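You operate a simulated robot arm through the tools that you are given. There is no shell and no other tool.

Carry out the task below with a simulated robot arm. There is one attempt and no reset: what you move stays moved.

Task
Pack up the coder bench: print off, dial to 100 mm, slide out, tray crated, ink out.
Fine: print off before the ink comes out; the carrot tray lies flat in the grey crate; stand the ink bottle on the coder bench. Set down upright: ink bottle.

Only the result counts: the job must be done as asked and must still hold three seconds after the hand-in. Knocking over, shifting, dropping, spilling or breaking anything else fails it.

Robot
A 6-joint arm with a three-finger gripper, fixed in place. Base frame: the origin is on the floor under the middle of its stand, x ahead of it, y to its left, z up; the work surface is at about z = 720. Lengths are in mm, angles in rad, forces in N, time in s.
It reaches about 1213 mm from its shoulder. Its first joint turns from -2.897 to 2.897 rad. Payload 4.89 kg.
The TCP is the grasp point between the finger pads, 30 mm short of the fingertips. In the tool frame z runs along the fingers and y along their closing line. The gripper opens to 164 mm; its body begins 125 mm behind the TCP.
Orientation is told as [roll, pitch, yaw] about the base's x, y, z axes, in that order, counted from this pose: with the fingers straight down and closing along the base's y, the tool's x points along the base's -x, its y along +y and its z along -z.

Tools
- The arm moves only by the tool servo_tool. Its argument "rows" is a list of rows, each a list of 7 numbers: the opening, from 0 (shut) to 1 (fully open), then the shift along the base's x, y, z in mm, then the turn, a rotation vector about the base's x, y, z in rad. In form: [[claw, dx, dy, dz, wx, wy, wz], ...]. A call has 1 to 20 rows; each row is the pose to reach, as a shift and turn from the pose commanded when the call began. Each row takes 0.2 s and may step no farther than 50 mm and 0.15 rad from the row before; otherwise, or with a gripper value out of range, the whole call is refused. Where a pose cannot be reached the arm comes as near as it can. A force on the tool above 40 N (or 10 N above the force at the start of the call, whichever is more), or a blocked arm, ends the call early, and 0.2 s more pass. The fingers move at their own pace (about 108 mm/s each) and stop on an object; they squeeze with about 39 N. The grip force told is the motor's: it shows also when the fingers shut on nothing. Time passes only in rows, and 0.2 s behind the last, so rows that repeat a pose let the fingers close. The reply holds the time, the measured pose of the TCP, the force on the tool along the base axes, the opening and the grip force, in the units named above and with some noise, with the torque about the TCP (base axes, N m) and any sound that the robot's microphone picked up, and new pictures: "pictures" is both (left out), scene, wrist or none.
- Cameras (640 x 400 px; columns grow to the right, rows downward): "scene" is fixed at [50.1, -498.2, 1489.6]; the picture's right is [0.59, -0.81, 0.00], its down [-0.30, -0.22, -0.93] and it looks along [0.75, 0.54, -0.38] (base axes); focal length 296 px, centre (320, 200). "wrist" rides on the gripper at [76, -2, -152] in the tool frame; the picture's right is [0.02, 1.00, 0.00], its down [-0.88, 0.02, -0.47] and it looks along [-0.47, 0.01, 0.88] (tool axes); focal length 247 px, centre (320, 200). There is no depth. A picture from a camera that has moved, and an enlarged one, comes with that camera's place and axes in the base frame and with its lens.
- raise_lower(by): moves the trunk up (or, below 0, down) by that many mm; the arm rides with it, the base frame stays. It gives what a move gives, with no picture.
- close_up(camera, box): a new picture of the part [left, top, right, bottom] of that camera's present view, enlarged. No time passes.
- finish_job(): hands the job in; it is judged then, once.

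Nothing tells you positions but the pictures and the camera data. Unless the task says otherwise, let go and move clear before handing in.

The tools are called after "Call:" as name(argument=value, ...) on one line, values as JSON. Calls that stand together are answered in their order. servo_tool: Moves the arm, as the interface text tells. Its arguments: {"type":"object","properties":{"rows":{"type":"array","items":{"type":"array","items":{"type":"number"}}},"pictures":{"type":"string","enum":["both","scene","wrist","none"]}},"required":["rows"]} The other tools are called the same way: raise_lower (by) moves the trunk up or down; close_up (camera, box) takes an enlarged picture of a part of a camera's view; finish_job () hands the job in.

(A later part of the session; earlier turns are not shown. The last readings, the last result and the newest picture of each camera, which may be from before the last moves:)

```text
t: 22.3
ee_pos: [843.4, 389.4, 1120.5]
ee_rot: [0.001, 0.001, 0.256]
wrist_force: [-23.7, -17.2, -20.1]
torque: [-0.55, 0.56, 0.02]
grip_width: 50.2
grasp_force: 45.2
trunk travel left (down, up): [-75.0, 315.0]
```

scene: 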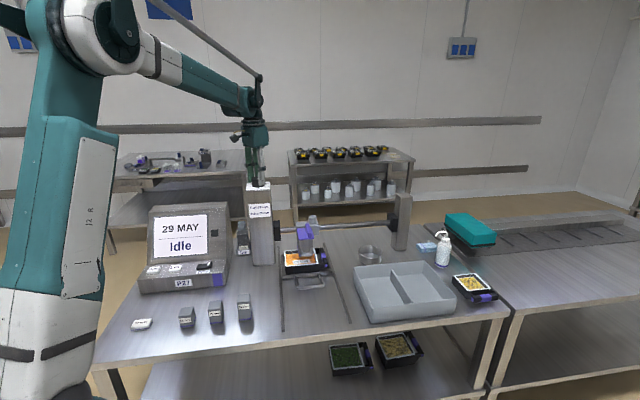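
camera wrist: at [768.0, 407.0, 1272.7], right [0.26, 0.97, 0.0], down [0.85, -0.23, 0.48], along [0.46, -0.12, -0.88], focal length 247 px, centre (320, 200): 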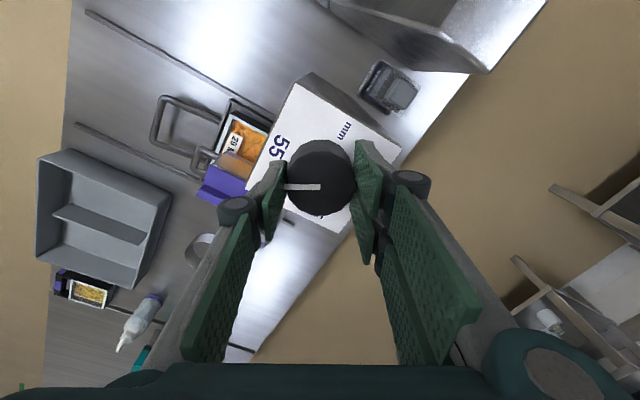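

Call:
servo_tool(rows=[[0.3, -1, -1.5, 0, 0, 0, 0.3], [0.45, -1.4, -2.4, 0, 0, 0, 0.3], [0.45, -1.4, -2.4, 0, 0, 0, 0.3]])

Call:
close_up(camera="wrist", box=[250, 100, 390, 230])

Call:
close_up(camera="scene", box=[220, 170, 360, 280])

```text
refused: row 1 steps farther than a row can; nothing moved
```

```text
3.08 times, centred on (320, 165) of wrist
camera zoom: at [768.8, 367.0, 1272.9], right [-0.27, 0.96, 0.0], down [0.85, 0.24, 0.47], along [0.46, 0.13, -0.88], focal length 760 px, centre (320, 308)
```

zoom: 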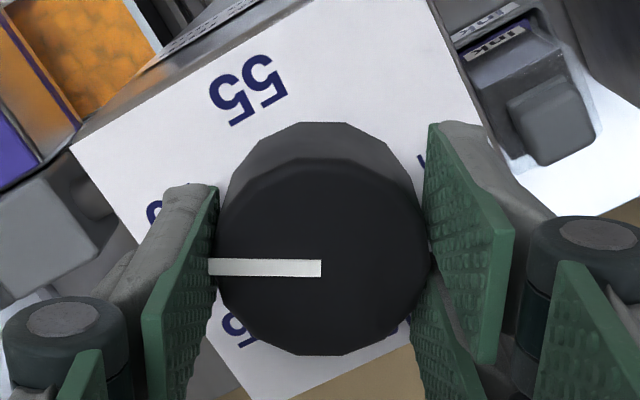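

```text
3.64 times, centred on (290, 225) of scene
camera zoom: at [50.1, -498.2, 1489.6], right [0.59, -0.81, 0.0], down [-0.3, -0.22, -0.93], along [0.75, 0.54, -0.38], focal length 1078 px, centre (429, 109)
```

zoom: 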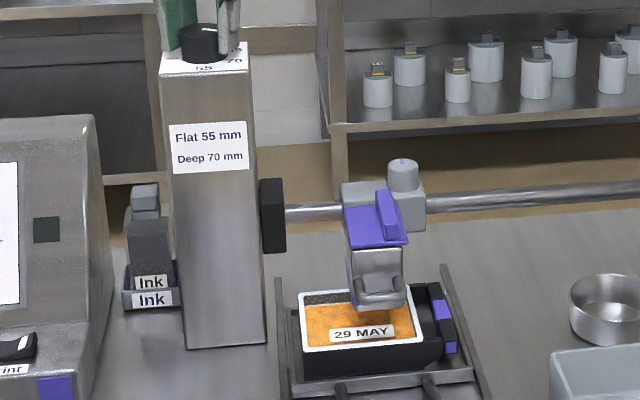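

The head is visibly rising with the dial, and the knob is not slipping. I'll re-centre the commanded pose on the knob axis and keep turning.

Call:
servo_tool(rows=[[0.2, -1.2, -1.9, 0.5, 0, 0, 0], [0.2, -1.2, -1.9, 0.5, 0, 0, 0.1], [0.2, -1.2, -1.9, 0.5, 0, 0, 0.2], [0.2, -1.2, -1.9, 0.5, 0, 0, 0.3]], pictures="none")

```text
t: 23.3
ee_pos: [842.0, 391.2, 1120.7]
ee_rot: [0.003, -0.002, 0.557]
wrist_force: [-11.4, 1.5, -24.0]
torque: [0.49, -0.2, -0.04]
grip_width: 50.3
grasp_force: 45.0
trunk travel left (down, up): [-75.0, 315.0]
```

Call:
servo_tool(rows=[[0.2, -0.9, 0.1, -1.2, 0, 0, 0.05], [0.2, -0.9, 0.1, -1.2, 0, 0, 0.15], [0.2, -0.9, 0.1, -1.2, 0, 0, 0.25], [0.2, -0.9, 0.1, -1.2, 0, 0, 0.35]], pictures="none")

```text
t: 24.3
ee_pos: [842.4, 389.8, 1120.5]
ee_rot: [0.0, -0.004, 0.908]
wrist_force: [19.2, 17.1, 21.9]
torque: [0.43, -0.66, 0.02]
grip_width: 50.4
grasp_force: 44.7
trunk travel left (down, up): [-75.0, 315.0]
```

Call:
servo_tool(rows=[[0.2, 1.0, 0.9, 0.7, 0, 0, 0.05], [0.2, 1.0, 0.9, 0.7, 0, 0, 0.15], [0.2, 1.0, 0.9, 0.7, 0, 0, 0.25], [0.2, 1.0, 0.9, 0.7, 0, 0, 0.35]], pictures="none")

```text
t: 25.3
ee_pos: [841.7, 389.4, 1120.8]
ee_rot: [0.001, -0.003, 1.256]
wrist_force: [-7.5, -1.9, -8.7]
torque: [-0.3, 0.1, 0.06]
grip_width: 50.3
grasp_force: 45.3
trunk travel left (down, up): [-75.0, 315.0]
```

Call:
servo_tool(rows=[[0.2, -0.4, -0.1, -0.4, 0, 0, 0.1], [0.2, -0.4, -0.1, -0.4, 0, 0, 0.2], [0.2, -0.4, -0.1, -0.4, 0, 0, 0.3], [0.2, -0.4, -0.1, -0.4, 0, 0, 0.4]])

Call:
close_up(camera="wrist", box=[250, 100, 390, 230])

```text
t: 26.3
ee_pos: [842.4, 388.7, 1121.8]
ee_rot: [0.001, 0.0, 1.659]
wrist_force: [-11.9, -4.5, -10.8]
torque: [-0.15, 0.17, 0.02]
grip_width: 50.3
grasp_force: 45.4
trunk travel left (down, up): [-75.0, 315.0]
camera wrist: at [849.8, 311.9, 1272.7], right [-0.99, -0.11, 0.0], down [-0.09, 0.87, 0.47], along [-0.05, 0.47, -0.88], focal length 247 px, centre (320, 200)
```

scene: 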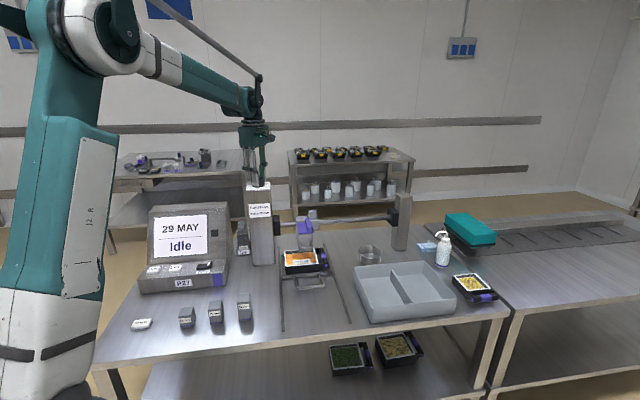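
wrist: 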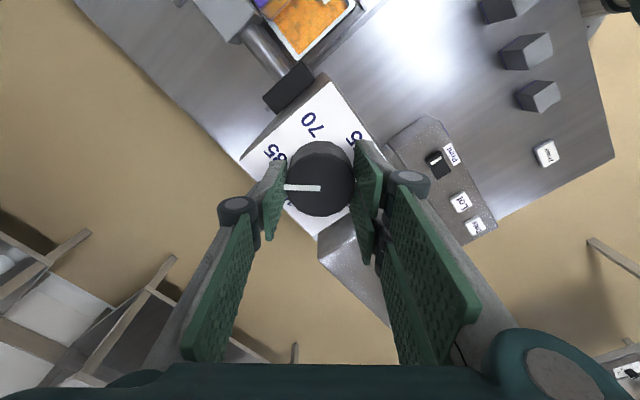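

```text
3.08 times, centred on (320, 165) of wrist
camera zoom: at [849.8, 311.9, 1272.7], right [-0.99, -0.11, 0.0], down [-0.09, 0.87, 0.47], along [-0.05, 0.47, -0.88], focal length 760 px, centre (320, 308)
```

zoom: 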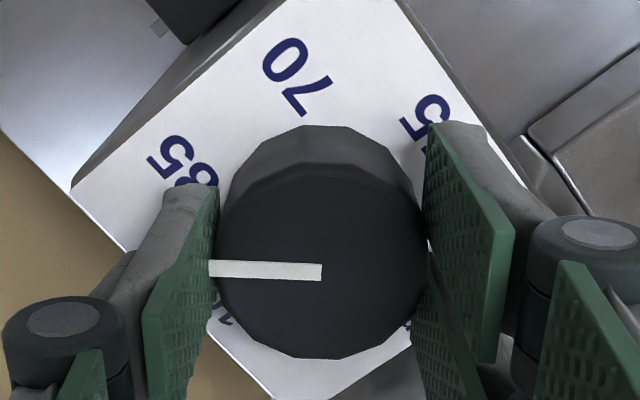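

Call:
servo_tool(rows=[[0.2, -0.7, -0.2, -0.5, 0, 0, 0.1], [0.2, -0.7, -0.2, -0.5, 0, 0, 0.2], [0.2, -0.7, -0.2, -0.5, 0, 0, 0.3], [0.2, -0.7, -0.2, -0.5, 0, 0, 0.4]], pictures="none")

```text
t: 27.3
ee_pos: [841.4, 388.6, 1121.6]
ee_rot: [0.0, -0.002, 2.058]
wrist_force: [9.1, 4.4, 14.8]
torque: [0.51, -0.16, 0.0]
grip_width: 50.2
grasp_force: 44.8
trunk travel left (down, up): [-75.0, 315.0]
```

Call:
servo_tool(rows=[[0.2, 0.5, 0.2, 0.4, 0, 0, 0.1], [0.2, 0.5, 0.2, 0.4, 0, 0, 0.2], [0.2, 0.5, 0.2, 0.4, 0, 0, 0.3], [0.2, 0.5, 0.2, 0.4, 0, 0, 0.3]])

Call:
close_up(camera="wrist", box=[250, 100, 390, 230])

Call:
close_up(camera="scene", box=[220, 170, 360, 280])

```text
t: 28.3
ee_pos: [840.5, 389.7, 1122.4]
ee_rot: [0.001, -0.002, 2.356]
wrist_force: [-2.1, -1.9, 0.8]
torque: [-0.23, -0.01, 0.06]
grip_width: 50.4
grasp_force: 44.8
trunk travel left (down, up): [-75.0, 315.0]
camera wrist: at [896.7, 335.4, 1272.7], right [-0.69, -0.72, 0.0], down [-0.64, 0.61, 0.48], along [-0.34, 0.33, -0.88], focal length 247 px, centre (320, 200)
```

scene: 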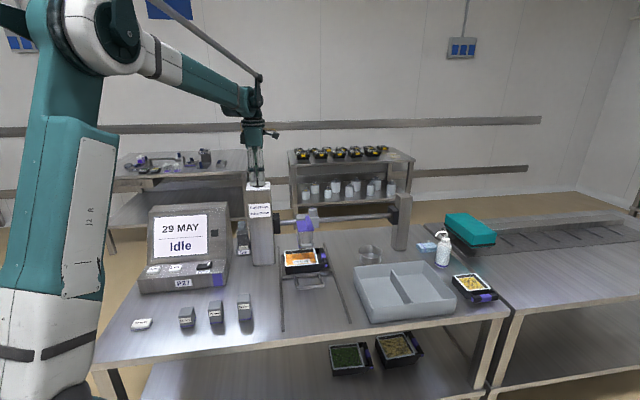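
wrist: 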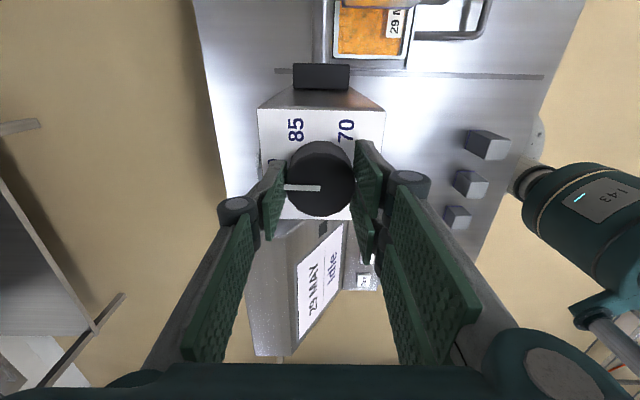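

```text
3.08 times, centred on (320, 165) of wrist
camera zoom: at [896.7, 335.4, 1272.7], right [-0.69, -0.72, 0.0], down [-0.64, 0.61, 0.48], along [-0.34, 0.33, -0.88], focal length 760 px, centre (320, 308)
```

zoom: 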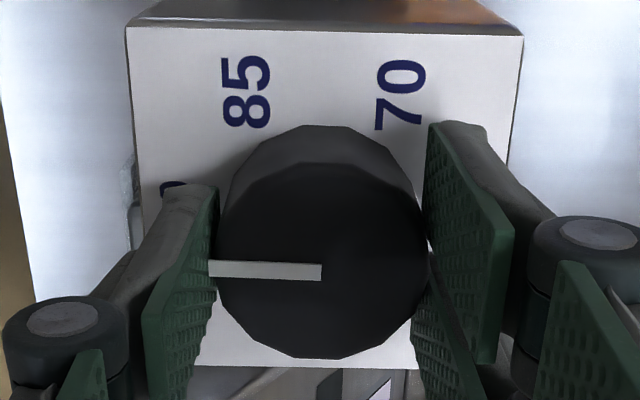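

```text
3.64 times, centred on (290, 225) of scene
camera zoom: at [50.1, -498.2, 1489.6], right [0.59, -0.81, 0.0], down [-0.3, -0.22, -0.93], along [0.75, 0.54, -0.38], focal length 1078 px, centre (429, 109)
```

zoom: 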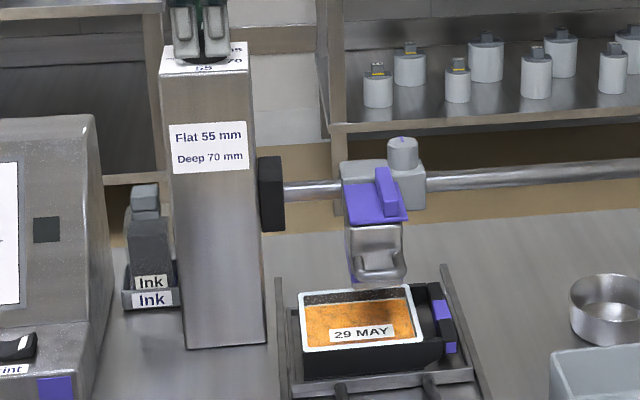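

The pointer is at 100, lagging by about 1°. I'll add that small turn, release, and rise to verify.

Call:
servo_tool(rows=[[0.2, 0, 0, 0, 0, 0, 0.02], [0.2, 0, 0, 0, 0, 0, 0.025], [0.3, 0, 0, 0, 0, 0, 0.025], [0.5, 0, 0, 0, 0, 0, 0.025], [0.6, 0, 0, 3, 0, 0, 0.025], [0.6, 0, 0, 40, 0, 0, 0.0], [0.6, 0, 0, 85, 0, 0, 0.0], [0.6, 0, 0, 130, 0, 0, 0.0], [0.6, 0, 0, 130, 0, 0, 0.0]])

Call:
close_up(camera="wrist", box=[260, 75, 380, 180])

Call:
close_up(camera="scene", box=[220, 160, 300, 230])

```text
t: 30.3
ee_pos: [841.6, 390.3, 1251.5]
ee_rot: [0.001, -0.003, 2.356]
wrist_force: [-0.4, -0.5, 0.9]
torque: [0.04, -0.04, 0.0]
grip_width: 98.5
grasp_force: 0.0
trunk travel left (down, up): [-75.0, 315.0]
camera wrist: at [897.2, 335.7, 1402.4], right [-0.69, -0.72, 0.0], down [-0.64, 0.61, 0.47], along [-0.34, 0.33, -0.88], focal length 247 px, centre (320, 200)
```

scene: 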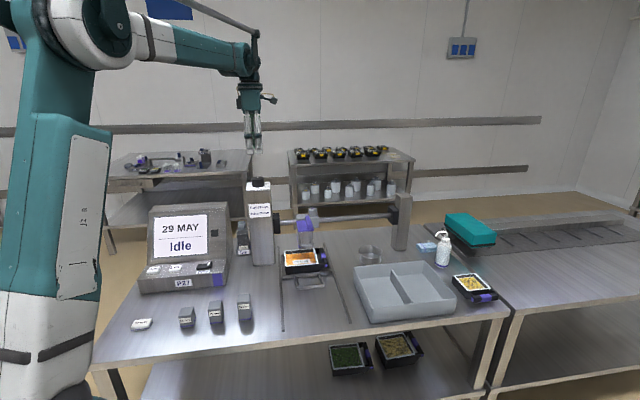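
wrist: 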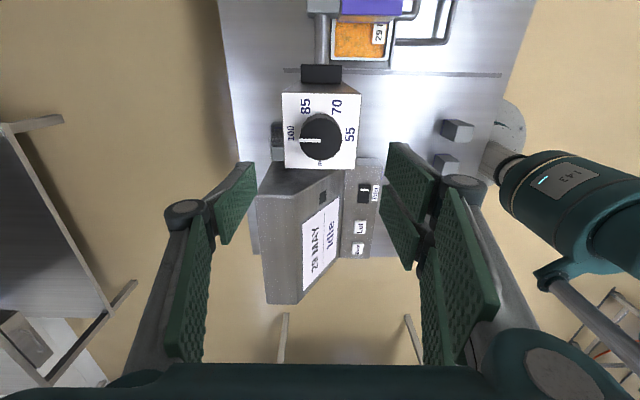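

```text
3.81 times, centred on (320, 128) of wrist
camera zoom: at [897.2, 335.7, 1402.4], right [-0.69, -0.72, 0.0], down [-0.64, 0.61, 0.47], along [-0.34, 0.33, -0.88], focal length 941 px, centre (320, 476)
```

zoom: 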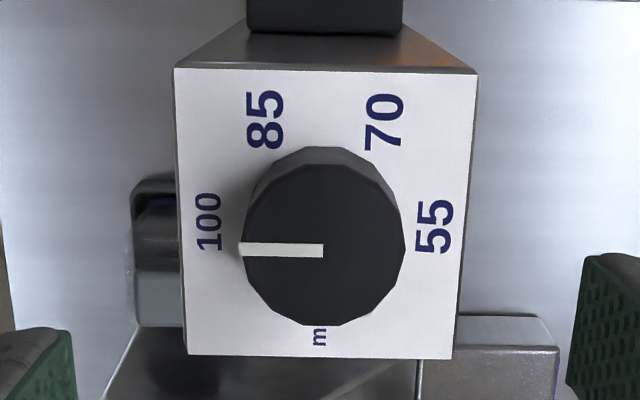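

```text
5.71 times, centred on (260, 195) of scene
camera zoom: at [50.1, -498.2, 1489.6], right [0.59, -0.81, 0.0], down [-0.3, -0.22, -0.93], along [0.75, 0.54, -0.38], focal length 1694 px, centre (663, 229)
```

zoom: 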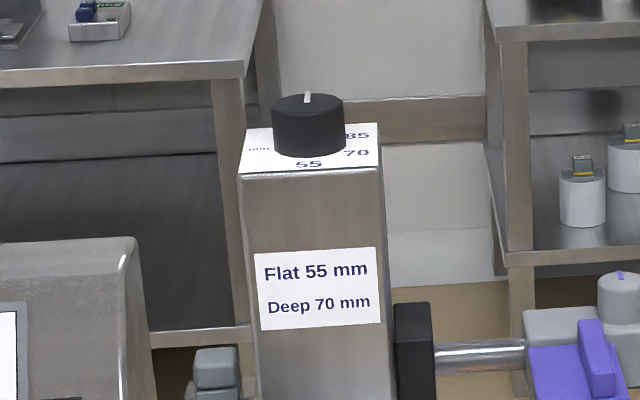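

The dial reads 100 and the head is raised. Next is the slide: I take the handle bar to be at about (774, 66, z≈762), running along the bench. I'll move above it with the fingers closing front-to-back.

Call:
servo_tool(rows=[[0.6, -10, -47, 0, 0, 0, 0], [0.6, -20, -94, 0, 0, 0, 0], [0.6, -30, -141, 0, 0, 0, 0], [0.6, -40, -188, 0, 0, 0, 0], [0.6, -50, -235, 0, 0, 0, 0], [0.6, -60, -282, 0, 0, 0, 0], [0.6, -68, -324, 0, 0, 0, 0], [0.6, -68, -324, -48, 0, 0, 0], [0.6, -68, -324, -96, 0, 0, 0], [0.6, -68, -324, -144, 0, 0, 0], [0.6, -68, -324, -192, 0, 0, 0], [0.6, -68, -324, -240, 0, 0, 0], [0.6, -68, -324, -288, 0, 0, 0], [0.6, -68, -324, -330, 0, 0, 0], [0.6, -68, -324, -330, 0, 0, 0]])

```text
t: 33.5
ee_pos: [772.6, 65.5, 920.8]
ee_rot: [0.002, -0.001, 2.355]
wrist_force: [-0.3, -0.1, -0.1]
torque: [0.01, -0.03, -0.02]
grip_width: 98.2
grasp_force: 0.2
trunk travel left (down, up): [-75.0, 315.0]
camera wrist: at [828.5, 12.0, 1071.9], right [-0.69, -0.72, 0.0], down [-0.64, 0.61, 0.47], along [-0.34, 0.33, -0.88], focal length 247 px, centre (320, 200)
```

scene: 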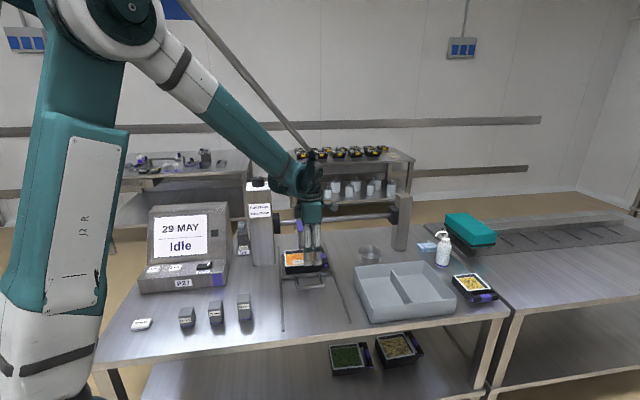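
wrist: 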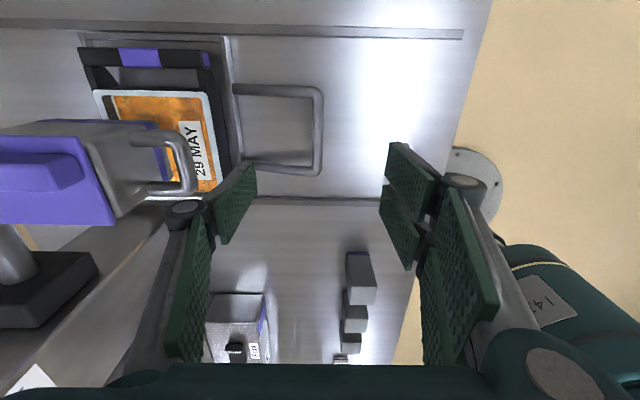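

Call:
close_up(camera="wrist", box=[220, 70, 360, 190])

Call:
close_up(camera="scene", box=[270, 240, 350, 300])

```text
3.33 times, centred on (290, 130) of wrist
camera zoom: at [828.5, 12.0, 1071.9], right [-0.69, -0.72, 0.0], down [-0.64, 0.61, 0.47], along [-0.34, 0.33, -0.88], focal length 823 px, centre (420, 433)
```

zoom: 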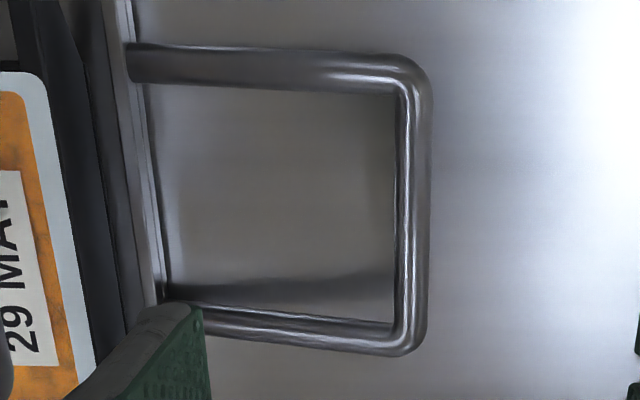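

```text
6.67 times, centred on (310, 270) of scene
camera zoom: at [50.1, -498.2, 1489.6], right [0.59, -0.81, 0.0], down [-0.3, -0.22, -0.93], along [0.75, 0.54, -0.38], focal length 1977 px, centre (387, -267)
```

zoom: 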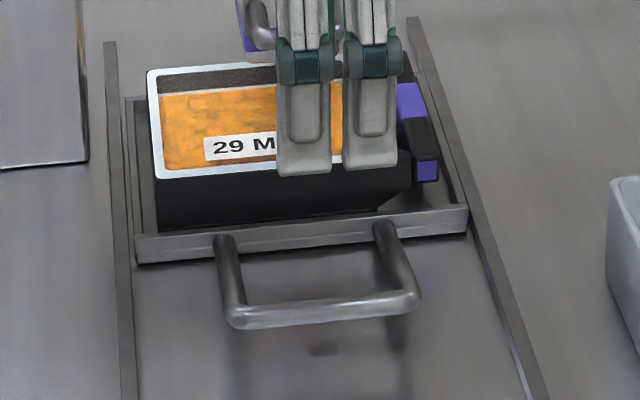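

Call:
servo_tool(rows=[[0.4, 3, 0, -40, 0, 0, 0], [0.3, 5, 0, -80, 0, 0, 0], [0.3, 5, 0, -110, 0, 0, 0], [0.3, 5, 0, -110, 0, 0, 0]])

Call:
close_up(camera="wrist", box=[220, 90, 420, 250])

Call:
close_up(camera="scene", box=[270, 230, 350, 300])

```text
t: 34.5
ee_pos: [778.6, 64.6, 811.7]
ee_rot: [0.001, -0.001, 2.356]
wrist_force: [-0.5, 0.4, 0.6]
torque: [0.01, -0.03, -0.01]
grip_width: 49.2
grasp_force: 0.1
trunk travel left (down, up): [-75.0, 315.0]
camera wrist: at [833.2, 11.0, 962.9], right [-0.69, -0.72, 0.0], down [-0.64, 0.61, 0.47], along [-0.34, 0.33, -0.88], focal length 247 px, centre (320, 200)
```

scene: 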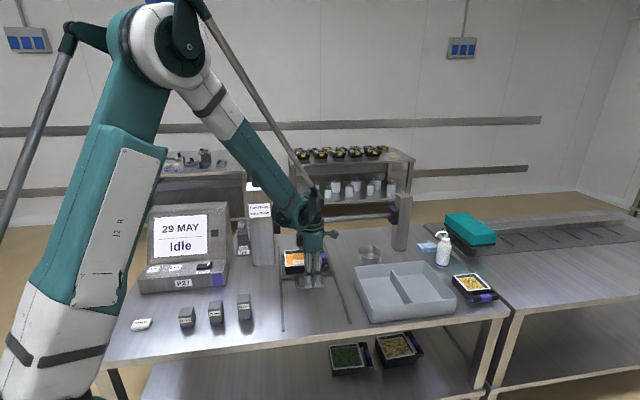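
wrist: 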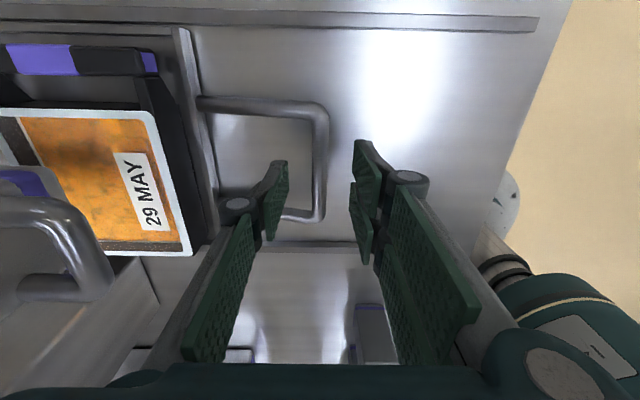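

```text
2.50 times, centred on (320, 170) of wrist
camera zoom: at [833.2, 11.0, 962.9], right [-0.69, -0.72, 0.0], down [-0.64, 0.61, 0.47], along [-0.34, 0.33, -0.88], focal length 617 px, centre (320, 275)
```

zoom: 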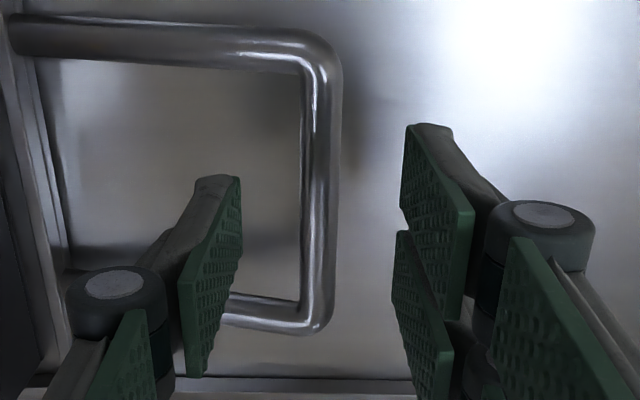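

```text
5.71 times, centred on (310, 265) of scene
camera zoom: at [50.1, -498.2, 1489.6], right [0.59, -0.81, 0.0], down [-0.3, -0.22, -0.93], along [0.75, 0.54, -0.38], focal length 1694 px, centre (377, -171)
```

zoom: 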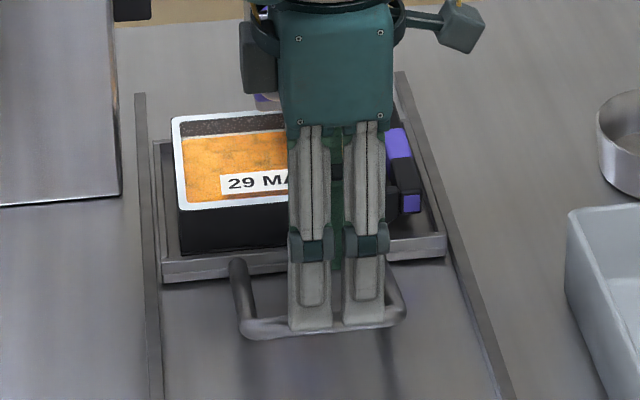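

Call:
servo_tool(rows=[[0.3, -1, 1, -25, 0, 0, 0], [0.3, -1, 1, -42, 0, 0, 0], [0.3, -1, 1, -50, 0, 0, 0], [0.3, -1, 1, -54, 0, 0, 0], [0.3, -1, 1, -54, 0, 0, 0]])

Call:
close_up(camera="wrist", box=[220, 90, 420, 250])

Call:
close_up(camera="scene", box=[270, 230, 350, 300])

```text
t: 35.7
ee_pos: [777.4, 66.2, 756.3]
ee_rot: [0.003, -0.002, 2.357]
wrist_force: [0.7, 0.2, 0.5]
torque: [0.03, -0.01, 0.0]
grip_width: 49.0
grasp_force: 0.2
trunk travel left (down, up): [-75.0, 315.0]
camera wrist: at [833.1, 12.0, 908.7], right [-0.69, -0.72, 0.0], down [-0.64, 0.61, 0.47], along [-0.34, 0.33, -0.88], focal length 247 px, centre (320, 200)
```

scene: 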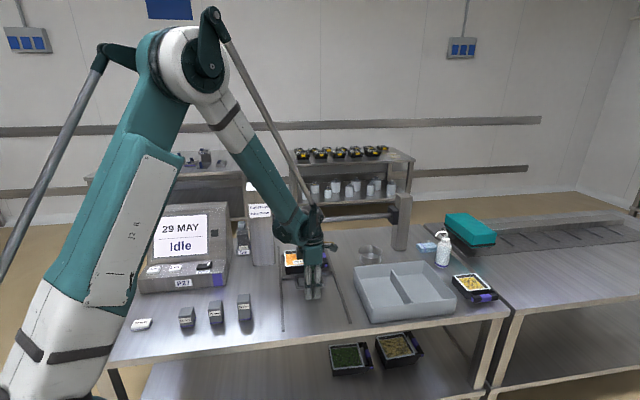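
wrist: 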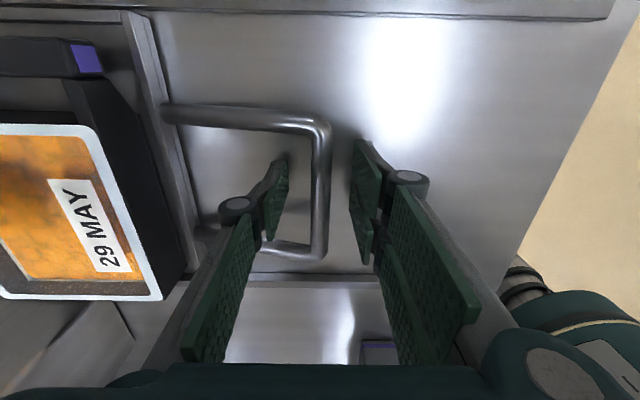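

```text
2.50 times, centred on (320, 170) of wrist
camera zoom: at [833.1, 12.0, 908.7], right [-0.69, -0.72, 0.0], down [-0.64, 0.61, 0.47], along [-0.34, 0.33, -0.88], focal length 617 px, centre (320, 275)
```

zoom: 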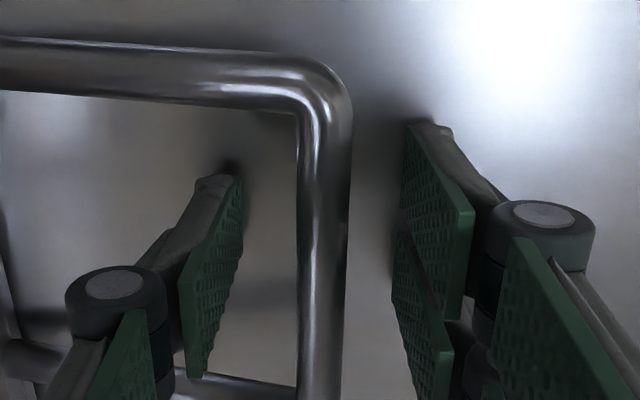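

```text
5.71 times, centred on (310, 265) of scene
camera zoom: at [50.1, -498.2, 1489.6], right [0.59, -0.81, 0.0], down [-0.3, -0.22, -0.93], along [0.75, 0.54, -0.38], focal length 1694 px, centre (377, -171)
```

zoom: 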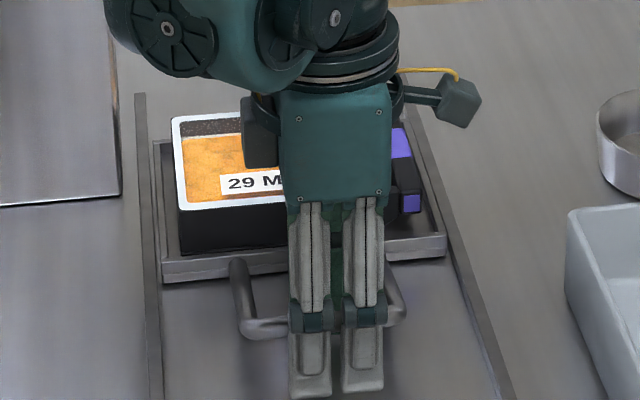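

Call:
servo_tool(rows=[[0.1, 0, 0, 0, 0, 0, 0], [0, 0, 0, 0, 0, 0, 0], [0, 0, 0, 0, 0, 0, 0]], pictures="wrist")

```text
t: 36.5
ee_pos: [778.1, 65.3, 757.2]
ee_rot: [0.003, 0.0, 2.358]
wrist_force: [-0.4, -0.5, -3.0]
torque: [-0.05, -0.08, 1.38]
grip_width: 12.3
grasp_force: 44.8
trunk travel left (down, up): [-75.0, 315.0]
camera wrist: at [833.1, 12.0, 908.7], right [-0.69, -0.72, 0.0], down [-0.64, 0.61, 0.47], along [-0.34, 0.33, -0.88], focal length 247 px, centre (320, 200)
```

wrist: 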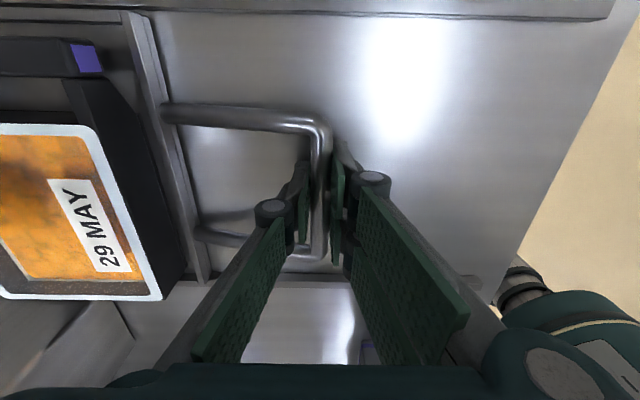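

Handle bar is gripped (12 mm). Now I'll pull straight along the rails toward the bench front.

Call:
servo_tool(rows=[[0, -5, -5, 0, 0, 0, 0], [0, -14, -14, 0, 0, 0, 0], [0, -24, -24, 0, 0, 0, 0], [0, -34, -34, 0, 0, 0, 0], [0, -44, -44, 0, 0, 0, 0]])

```text
t: 37.7
ee_pos: [733.2, 22.3, 758.2]
ee_rot: [0.003, -0.001, 2.356]
wrist_force: [6.2, -5.9, -11.4]
torque: [-0.37, -0.38, 1.3]
grip_width: 12.1
grasp_force: 44.7
trunk travel left (down, up): [-75.0, 315.0]
camera wrist: at [788.8, -32.3, 908.7], right [-0.69, -0.72, 0.0], down [-0.63, 0.61, 0.47], along [-0.34, 0.33, -0.88], focal length 247 px, centre (320, 200)
```

scene: 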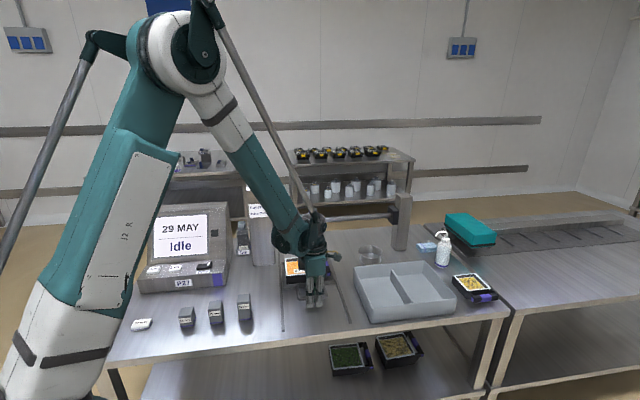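
wrist: 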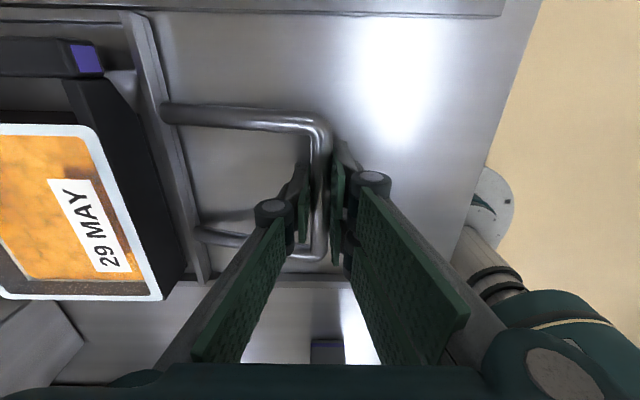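

Call:
servo_tool(rows=[[0, -9.5, -10.5, -0.5, 0, 0, 0], [0, -19.5, -20.5, -0.5, 0, 0, 0], [0, -29.5, -30.5, -0.5, 0, 0, 0], [0, -39.5, -40.5, -0.5, 0, 0, 0], [0, -49.5, -50.5, -0.5, 0, 0, 0], [0, -59.5, -60.5, -0.5, 0, 0, 0], [0, -69.5, -70.5, -0.5, 0, 0, 0], [0, -79.5, -80.5, -0.5, 0, 0, 0]])

```text
t: 39.5
ee_pos: [654.1, -57.3, 756.9]
ee_rot: [0.002, -0.002, 2.355]
wrist_force: [0.3, 0.7, 10.2]
torque: [-0.05, -0.04, 1.31]
grip_width: 12.2
grasp_force: 46.0
trunk travel left (down, up): [-75.0, 315.0]
camera wrist: at [709.1, -111.9, 908.7], right [-0.69, -0.72, 0.0], down [-0.63, 0.61, 0.47], along [-0.34, 0.33, -0.88], focal length 247 px, centre (320, 200)
```

scene: 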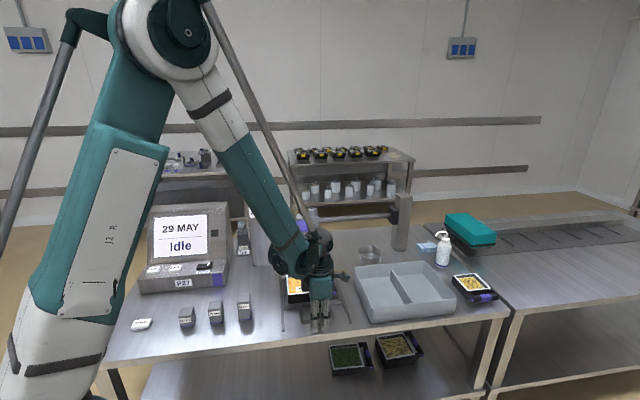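
wrist: 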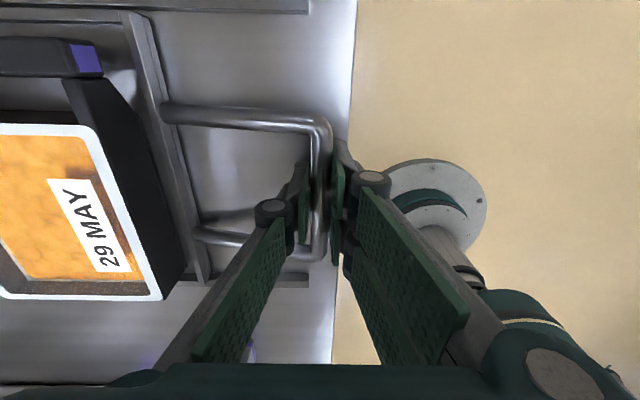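

Call:
servo_tool(rows=[[0, -4, -4, 0.5, 0, 0, 0], [0, -8, -8, 0.5, 0, 0, 0], [0, -12, -12, 0.5, 0, 0, 0], [0, -16, -16, 0.5, 0, 0, 0], [0, -20, -20, 0.5, 0, 0, 0], [0, -24, -24, 0.5, 0, 0, 0]])

```text
t: 40.9
ee_pos: [629.8, -82.4, 756.7]
ee_rot: [0.002, -0.003, 2.357]
wrist_force: [-8.4, 7.8, -3.0]
torque: [0.27, 0.27, 1.29]
grip_width: 12.4
grasp_force: 45.0
trunk travel left (down, up): [-75.0, 315.0]
camera wrist: at [685.1, -136.1, 908.7], right [-0.69, -0.72, 0.0], down [-0.64, 0.61, 0.48], along [-0.34, 0.33, -0.88], focal length 247 px, centre (320, 200)
```

scene: 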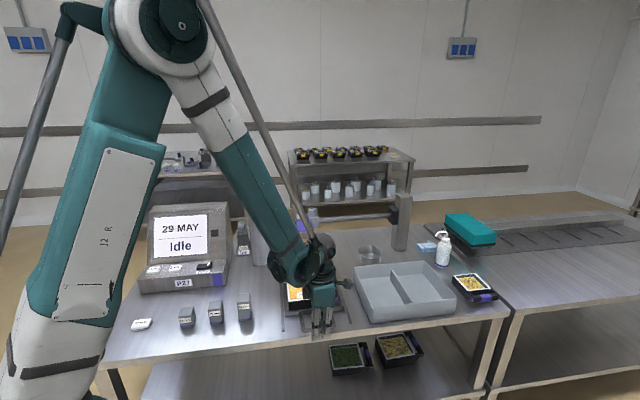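
wrist: 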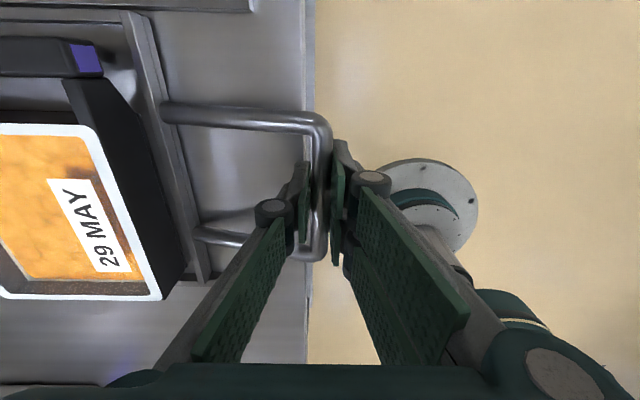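

Call:
servo_tool(rows=[[0, -4, -4, 0, 0, 0, 0], [0, -8, -8, 0, 0, 0, 0], [0, -12, -12, 0, 0, 0, 0], [0, -16, -16, 0, 0, 0, 0], [0, -20, -20, 0, 0, 0, 0], [0, -24, -24, 0, 0, 0, 0], [0, -28, -28, 0, 0, 0, 0]])

```text
t: 42.5
ee_pos: [600.4, -110.2, 757.5]
ee_rot: [0.002, -0.001, 2.357]
wrist_force: [-7.9, 9.4, -5.7]
torque: [0.0, 0.03, 1.37]
grip_width: 12.0
grasp_force: 44.4
trunk travel left (down, up): [-75.0, 315.0]
camera wrist: at [657.1, -164.1, 908.7], right [-0.69, -0.72, 0.0], down [-0.63, 0.61, 0.47], along [-0.34, 0.33, -0.88], focal length 247 px, centre (320, 200)
```

scene: 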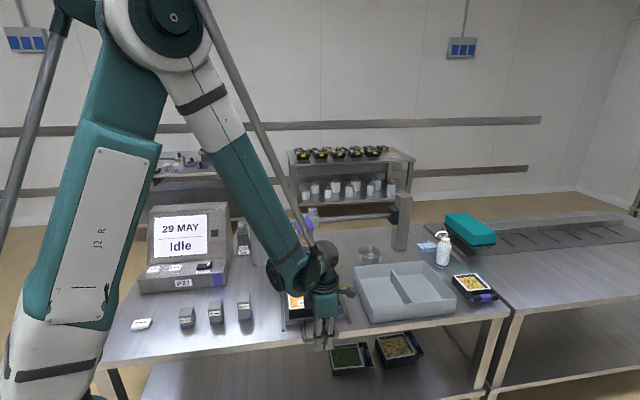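
wrist: 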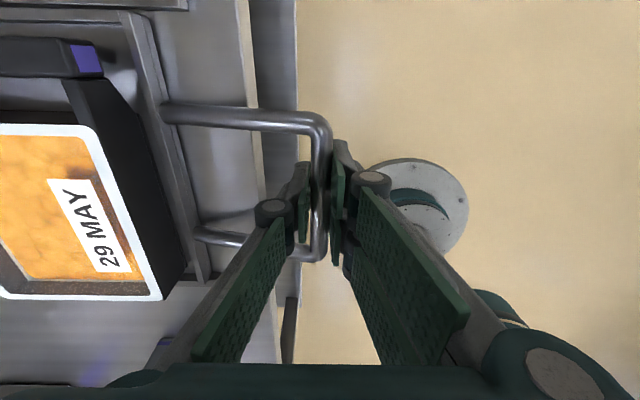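

Call:
servo_tool(rows=[[0, -3, -3, 0, 0, 0, 0], [0, -6, -6, 0, 0, 0, 0], [0, -9, -9, 0, 0, 0, 0], [0, -12, -12, 0, 0, 0, 0]])

```text
t: 43.0
ee_pos: [600.7, -110.8, 756.8]
ee_rot: [-0.003, -0.003, 2.359]
wrist_force: [2.9, 15.9, -2.4]
torque: [-0.14, -0.01, 0.99]
grip_width: 12.1
grasp_force: 45.3
trunk travel left (down, up): [-75.0, 315.0]
stopped in row 2: the force on the tool passed its limit at 47 N (the readings are from after the stop); the commanded pose is now the measured one
camera wrist: at [656.0, -165.4, 908.6], right [-0.69, -0.72, 0.0], down [-0.64, 0.6, 0.48], along [-0.34, 0.33, -0.88], focal length 247 px, centre (320, 200)
```

scene: 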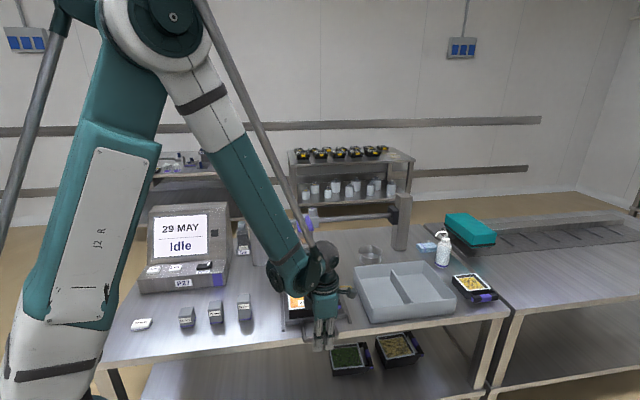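
wrist: 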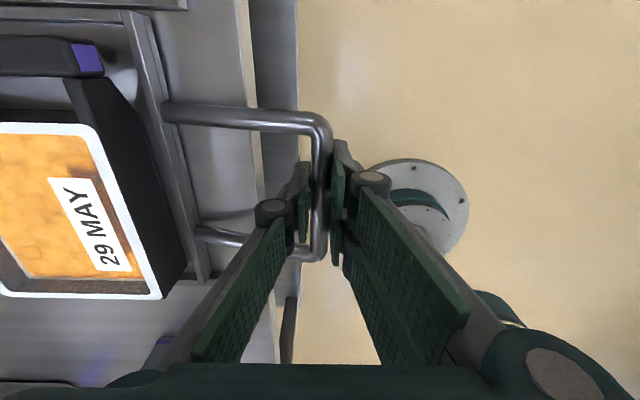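

The slide has hit its end stop (about 250 mm out). I'll release the handle and rise to look at the tray and crate.

Call:
servo_tool(rows=[[0.1, 0, 0, 0, 0, 0, 0], [0.25, 0, 0, 0, 0, 0, 0], [0.3, 0, 0, 0, 0, 0, 0], [0.3, 0, 0, 40, 0, 0, 0], [0.3, 0, 0, 88, 0, 0, 0], [0.5, 0, 0, 136, 0, 0, 0], [1, 0, 0, 184, 0, 0, 0], [1, 0, 0, 232, 0, 0, 0], [1, 0, 0, 280, 0, 0, 0], [1, 0, 0, 328, 0, 0, 0], [1, 0, 0, 370, 0, 0, 0], [1, 0, 0, 370, 0, 0, 0]])

```text
t: 45.6
ee_pos: [601.0, -111.8, 1127.5]
ee_rot: [-0.005, -0.001, 2.357]
wrist_force: [-0.1, 0.2, -0.1]
torque: [0.01, -0.03, -0.01]
grip_width: 164.3
grasp_force: 0.0
trunk travel left (down, up): [-75.0, 315.0]
camera wrist: at [655.6, -166.9, 1278.7], right [-0.69, -0.72, 0.0], down [-0.64, 0.61, 0.48], along [-0.34, 0.33, -0.88], focal length 247 px, centre (320, 200)
```

scene: 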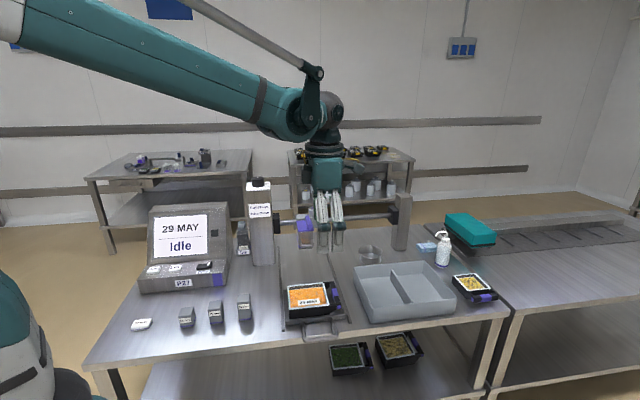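
wrist: 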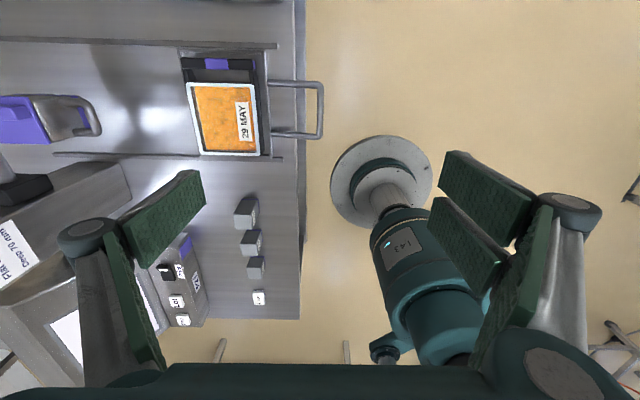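

Call:
close_up(camera="wrist", box=[150, 40, 340, 180])

Call:
close_up(camera="scene", box=[270, 260, 360, 350])

Call:
close_up(camera="scene", box=[345, 250, 505, 335])

```text
2.86 times, centred on (245, 110) of wrist
camera zoom: at [655.6, -166.9, 1278.7], right [-0.69, -0.72, 0.0], down [-0.64, 0.61, 0.48], along [-0.34, 0.33, -0.88], focal length 706 px, centre (534, 457)
```

zoom: 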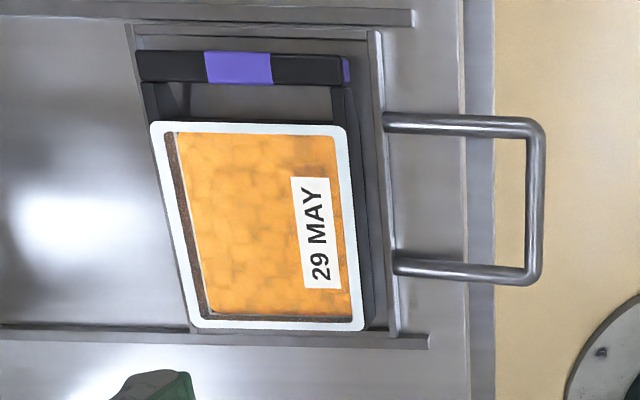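

```text
4.44 times, centred on (315, 305) of scene
camera zoom: at [50.1, -498.2, 1489.6], right [0.59, -0.81, 0.0], down [-0.3, -0.22, -0.93], along [0.75, 0.54, -0.38], focal length 1318 px, centre (342, -267)
```

zoom: 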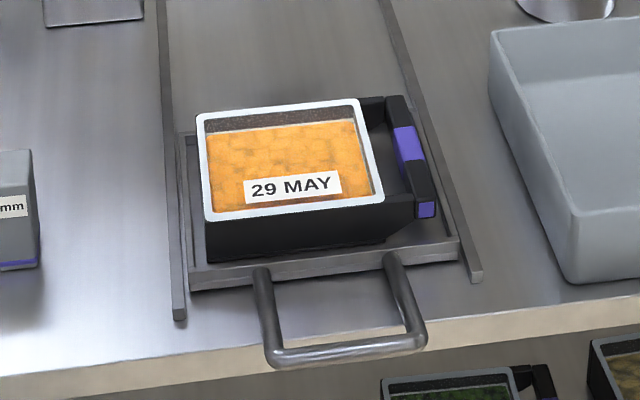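

```text
4.00 times, centred on (425, 292) of scene
camera zoom: at [50.1, -498.2, 1489.6], right [0.59, -0.81, 0.0], down [-0.3, -0.22, -0.93], along [0.75, 0.54, -0.38], focal length 1186 px, centre (-100, -170)
```

zoom: 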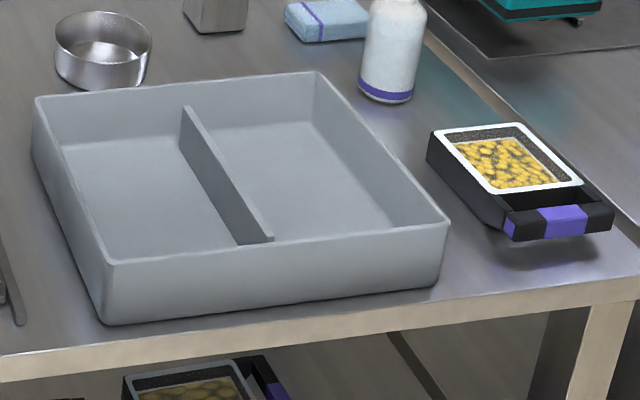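

Call:
servo_tool(rows=[[1, 10, -11, 0, 0, 0, -0.14], [1, 20, -22, 0, 0, 0, -0.28], [1, 30, -33, 0, 0, 0, -0.42], [1, 40, -44, 0, 0, 0, -0.56], [1, 50, -55, 0, 0, 0, -0.7], [1, 60, -66, 0, 0, 0, -0.84], [1, 70, -77, 0, 0, 0, -0.98], [1, 80, -88, 0, 0, 0, -1.12], [1, 90, -100, 0, 0, 0, -1.26], [1, 95, -110, 0, 0, 0, -1.4], [1, 95, -114, 0, 0, 0, -1.54], [1, 95, -114, 0, 0, 0, -1.571], [1, 95, -114, 0, 0, 0, -1.571]])

```text
t: 48.4
ee_pos: [696.2, -226.3, 1126.9]
ee_rot: [-0.003, 0.0, 0.787]
wrist_force: [0.4, -0.2, 1.2]
torque: [0.0, 0.04, 0.01]
grip_width: 164.0
grasp_force: 0.2
trunk travel left (down, up): [-75.0, 315.0]
camera wrist: at [642.0, -282.2, 1278.7], right [-0.72, 0.69, 0.0], down [0.61, 0.64, 0.48], along [0.33, 0.34, -0.88], focal length 247 px, centre (320, 200)
```

scene: 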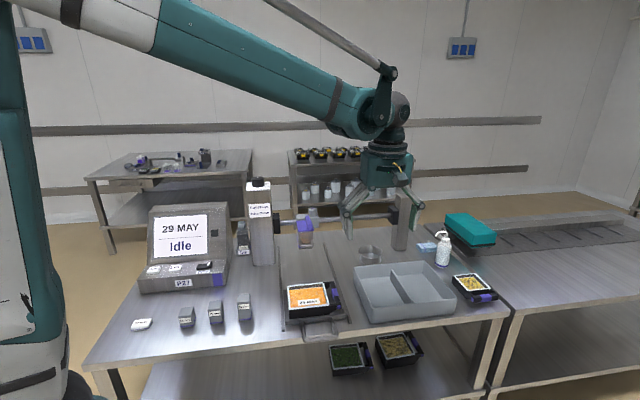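
wrist: 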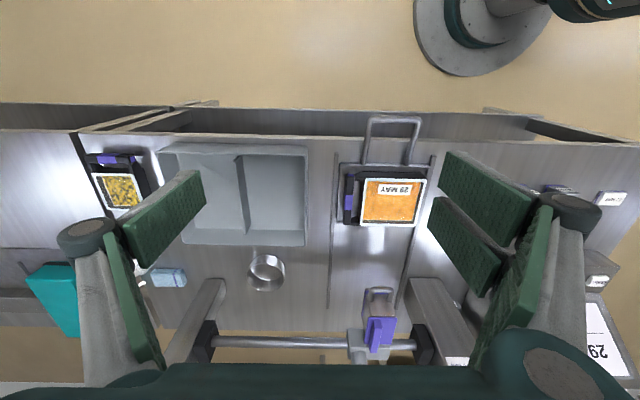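

Call:
close_up(camera="wrist", box=[150, 130, 320, 250])

Call:
close_up(camera="wrist", box=[320, 100, 450, 240])

```text
3.33 times, centred on (235, 190) of wrist
camera zoom: at [642.0, -282.2, 1278.7], right [-0.72, 0.69, 0.0], down [0.61, 0.64, 0.48], along [0.33, 0.34, -0.88], focal length 823 px, centre (603, 233)
```

zoom: 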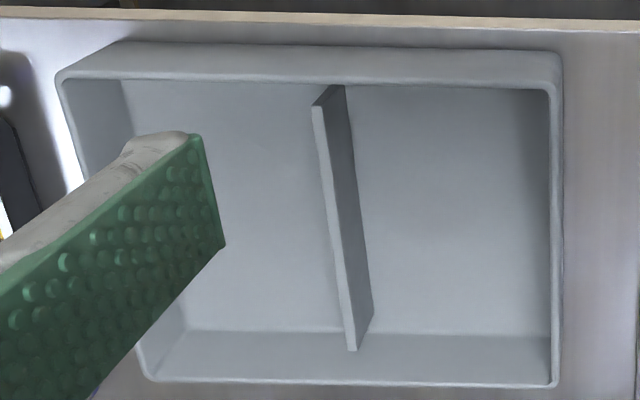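

```text
2.86 times, centred on (385, 170) of wrist
camera zoom: at [642.0, -282.2, 1278.7], right [-0.72, 0.69, 0.0], down [0.61, 0.64, 0.48], along [0.33, 0.34, -0.88], focal length 706 px, centre (134, 286)
```

zoom: 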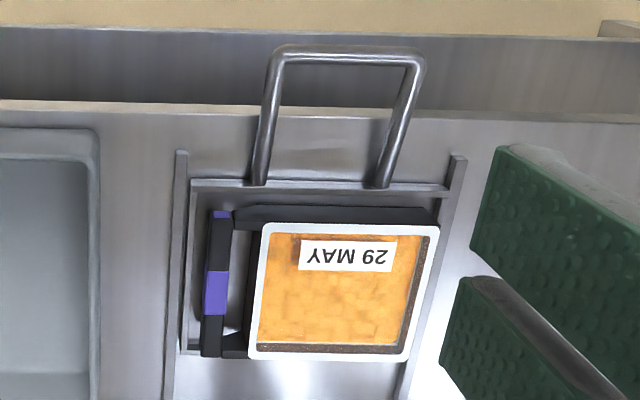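

The tray is a black box about 134 × 123 mm with a handle bar on its right and a ~20 mm gap between box and bar. Each crate bay is about 141 × 227 mm, so I plan to grip the tray across its length (single finger in the handle gap), turn it 90°, and lower it into the left bay. First I'll move above the tray.

Call:
servo_tool(rows=[[0.92, 2, 43, -20, 0, 0, 0], [0.92, 4, 86, -40, 0, 0, 0], [0.92, 6, 130, -55, 0, 0, 0], [0.92, 8, 172, -75, 0, 0, 0], [0.92, 11, 215, -95, 0, 0, 0], [0.92, 14, 256, -110, 0, 0, 0], [0.92, 14, 257, -155, 0, 0, 0], [0.92, 14, 257, -200, 0, 0, 0], [0.92, 14, 257, -230, 0, 0, 0], [0.92, 14, 257, -230, 0, 0, 0]])

Call:
close_up(camera="wrist", box=[190, 60, 450, 230])

Call:
close_up(camera="scene", box=[260, 220, 360, 340])

```text
t: 50.6
ee_pos: [709.6, 31.9, 895.8]
ee_rot: [-0.003, 0.0, 0.787]
wrist_force: [0.5, -0.1, -0.2]
torque: [0.02, 0.01, 0.0]
grip_width: 151.0
grasp_force: 0.1
trunk travel left (down, up): [-75.0, 315.0]
camera wrist: at [656.0, -24.5, 1047.5], right [-0.72, 0.69, 0.0], down [0.61, 0.64, 0.48], along [0.33, 0.34, -0.88], focal length 247 px, centre (320, 200)
```

scene: 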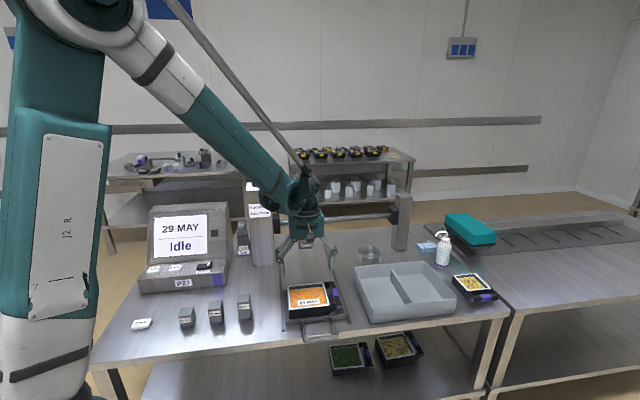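
wrist: 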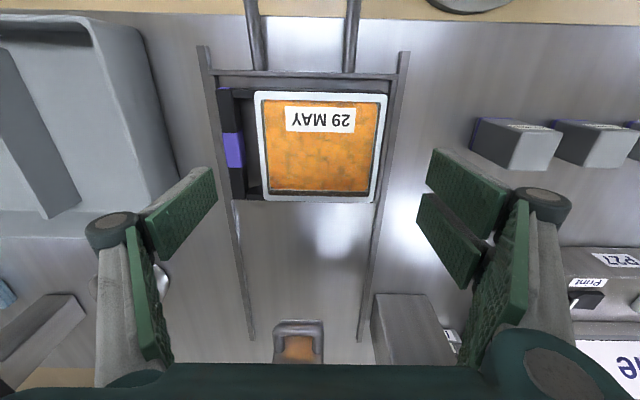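

```text
2.35 times, centred on (320, 145) of wrist
camera zoom: at [656.0, -24.5, 1047.5], right [-0.72, 0.69, 0.0], down [0.61, 0.64, 0.48], along [0.33, 0.34, -0.88], focal length 581 px, centre (320, 329)
```

zoom: 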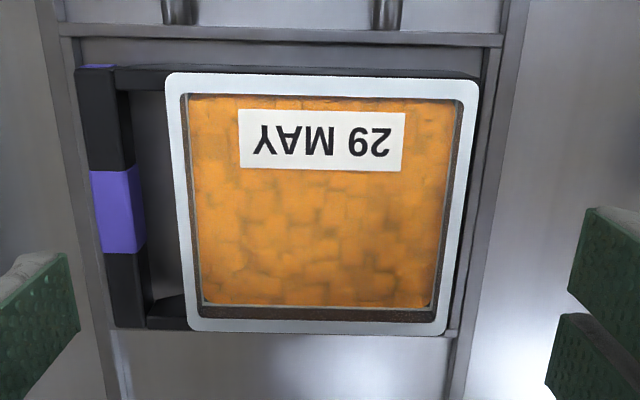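

```text
3.33 times, centred on (310, 280) of scene
camera zoom: at [50.1, -498.2, 1489.6], right [0.59, -0.81, 0.0], down [-0.3, -0.22, -0.93], along [0.75, 0.54, -0.38], focal length 988 px, centre (353, -67)
```

zoom: 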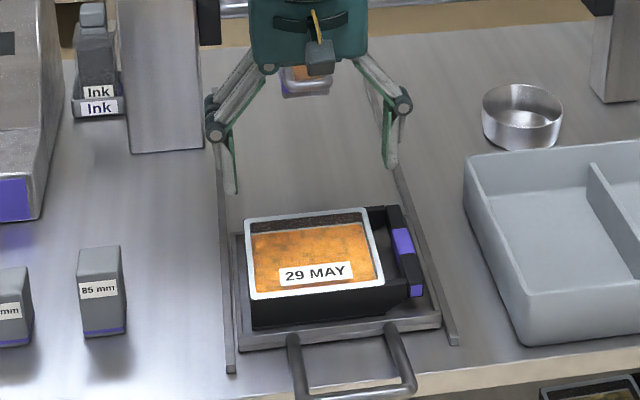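

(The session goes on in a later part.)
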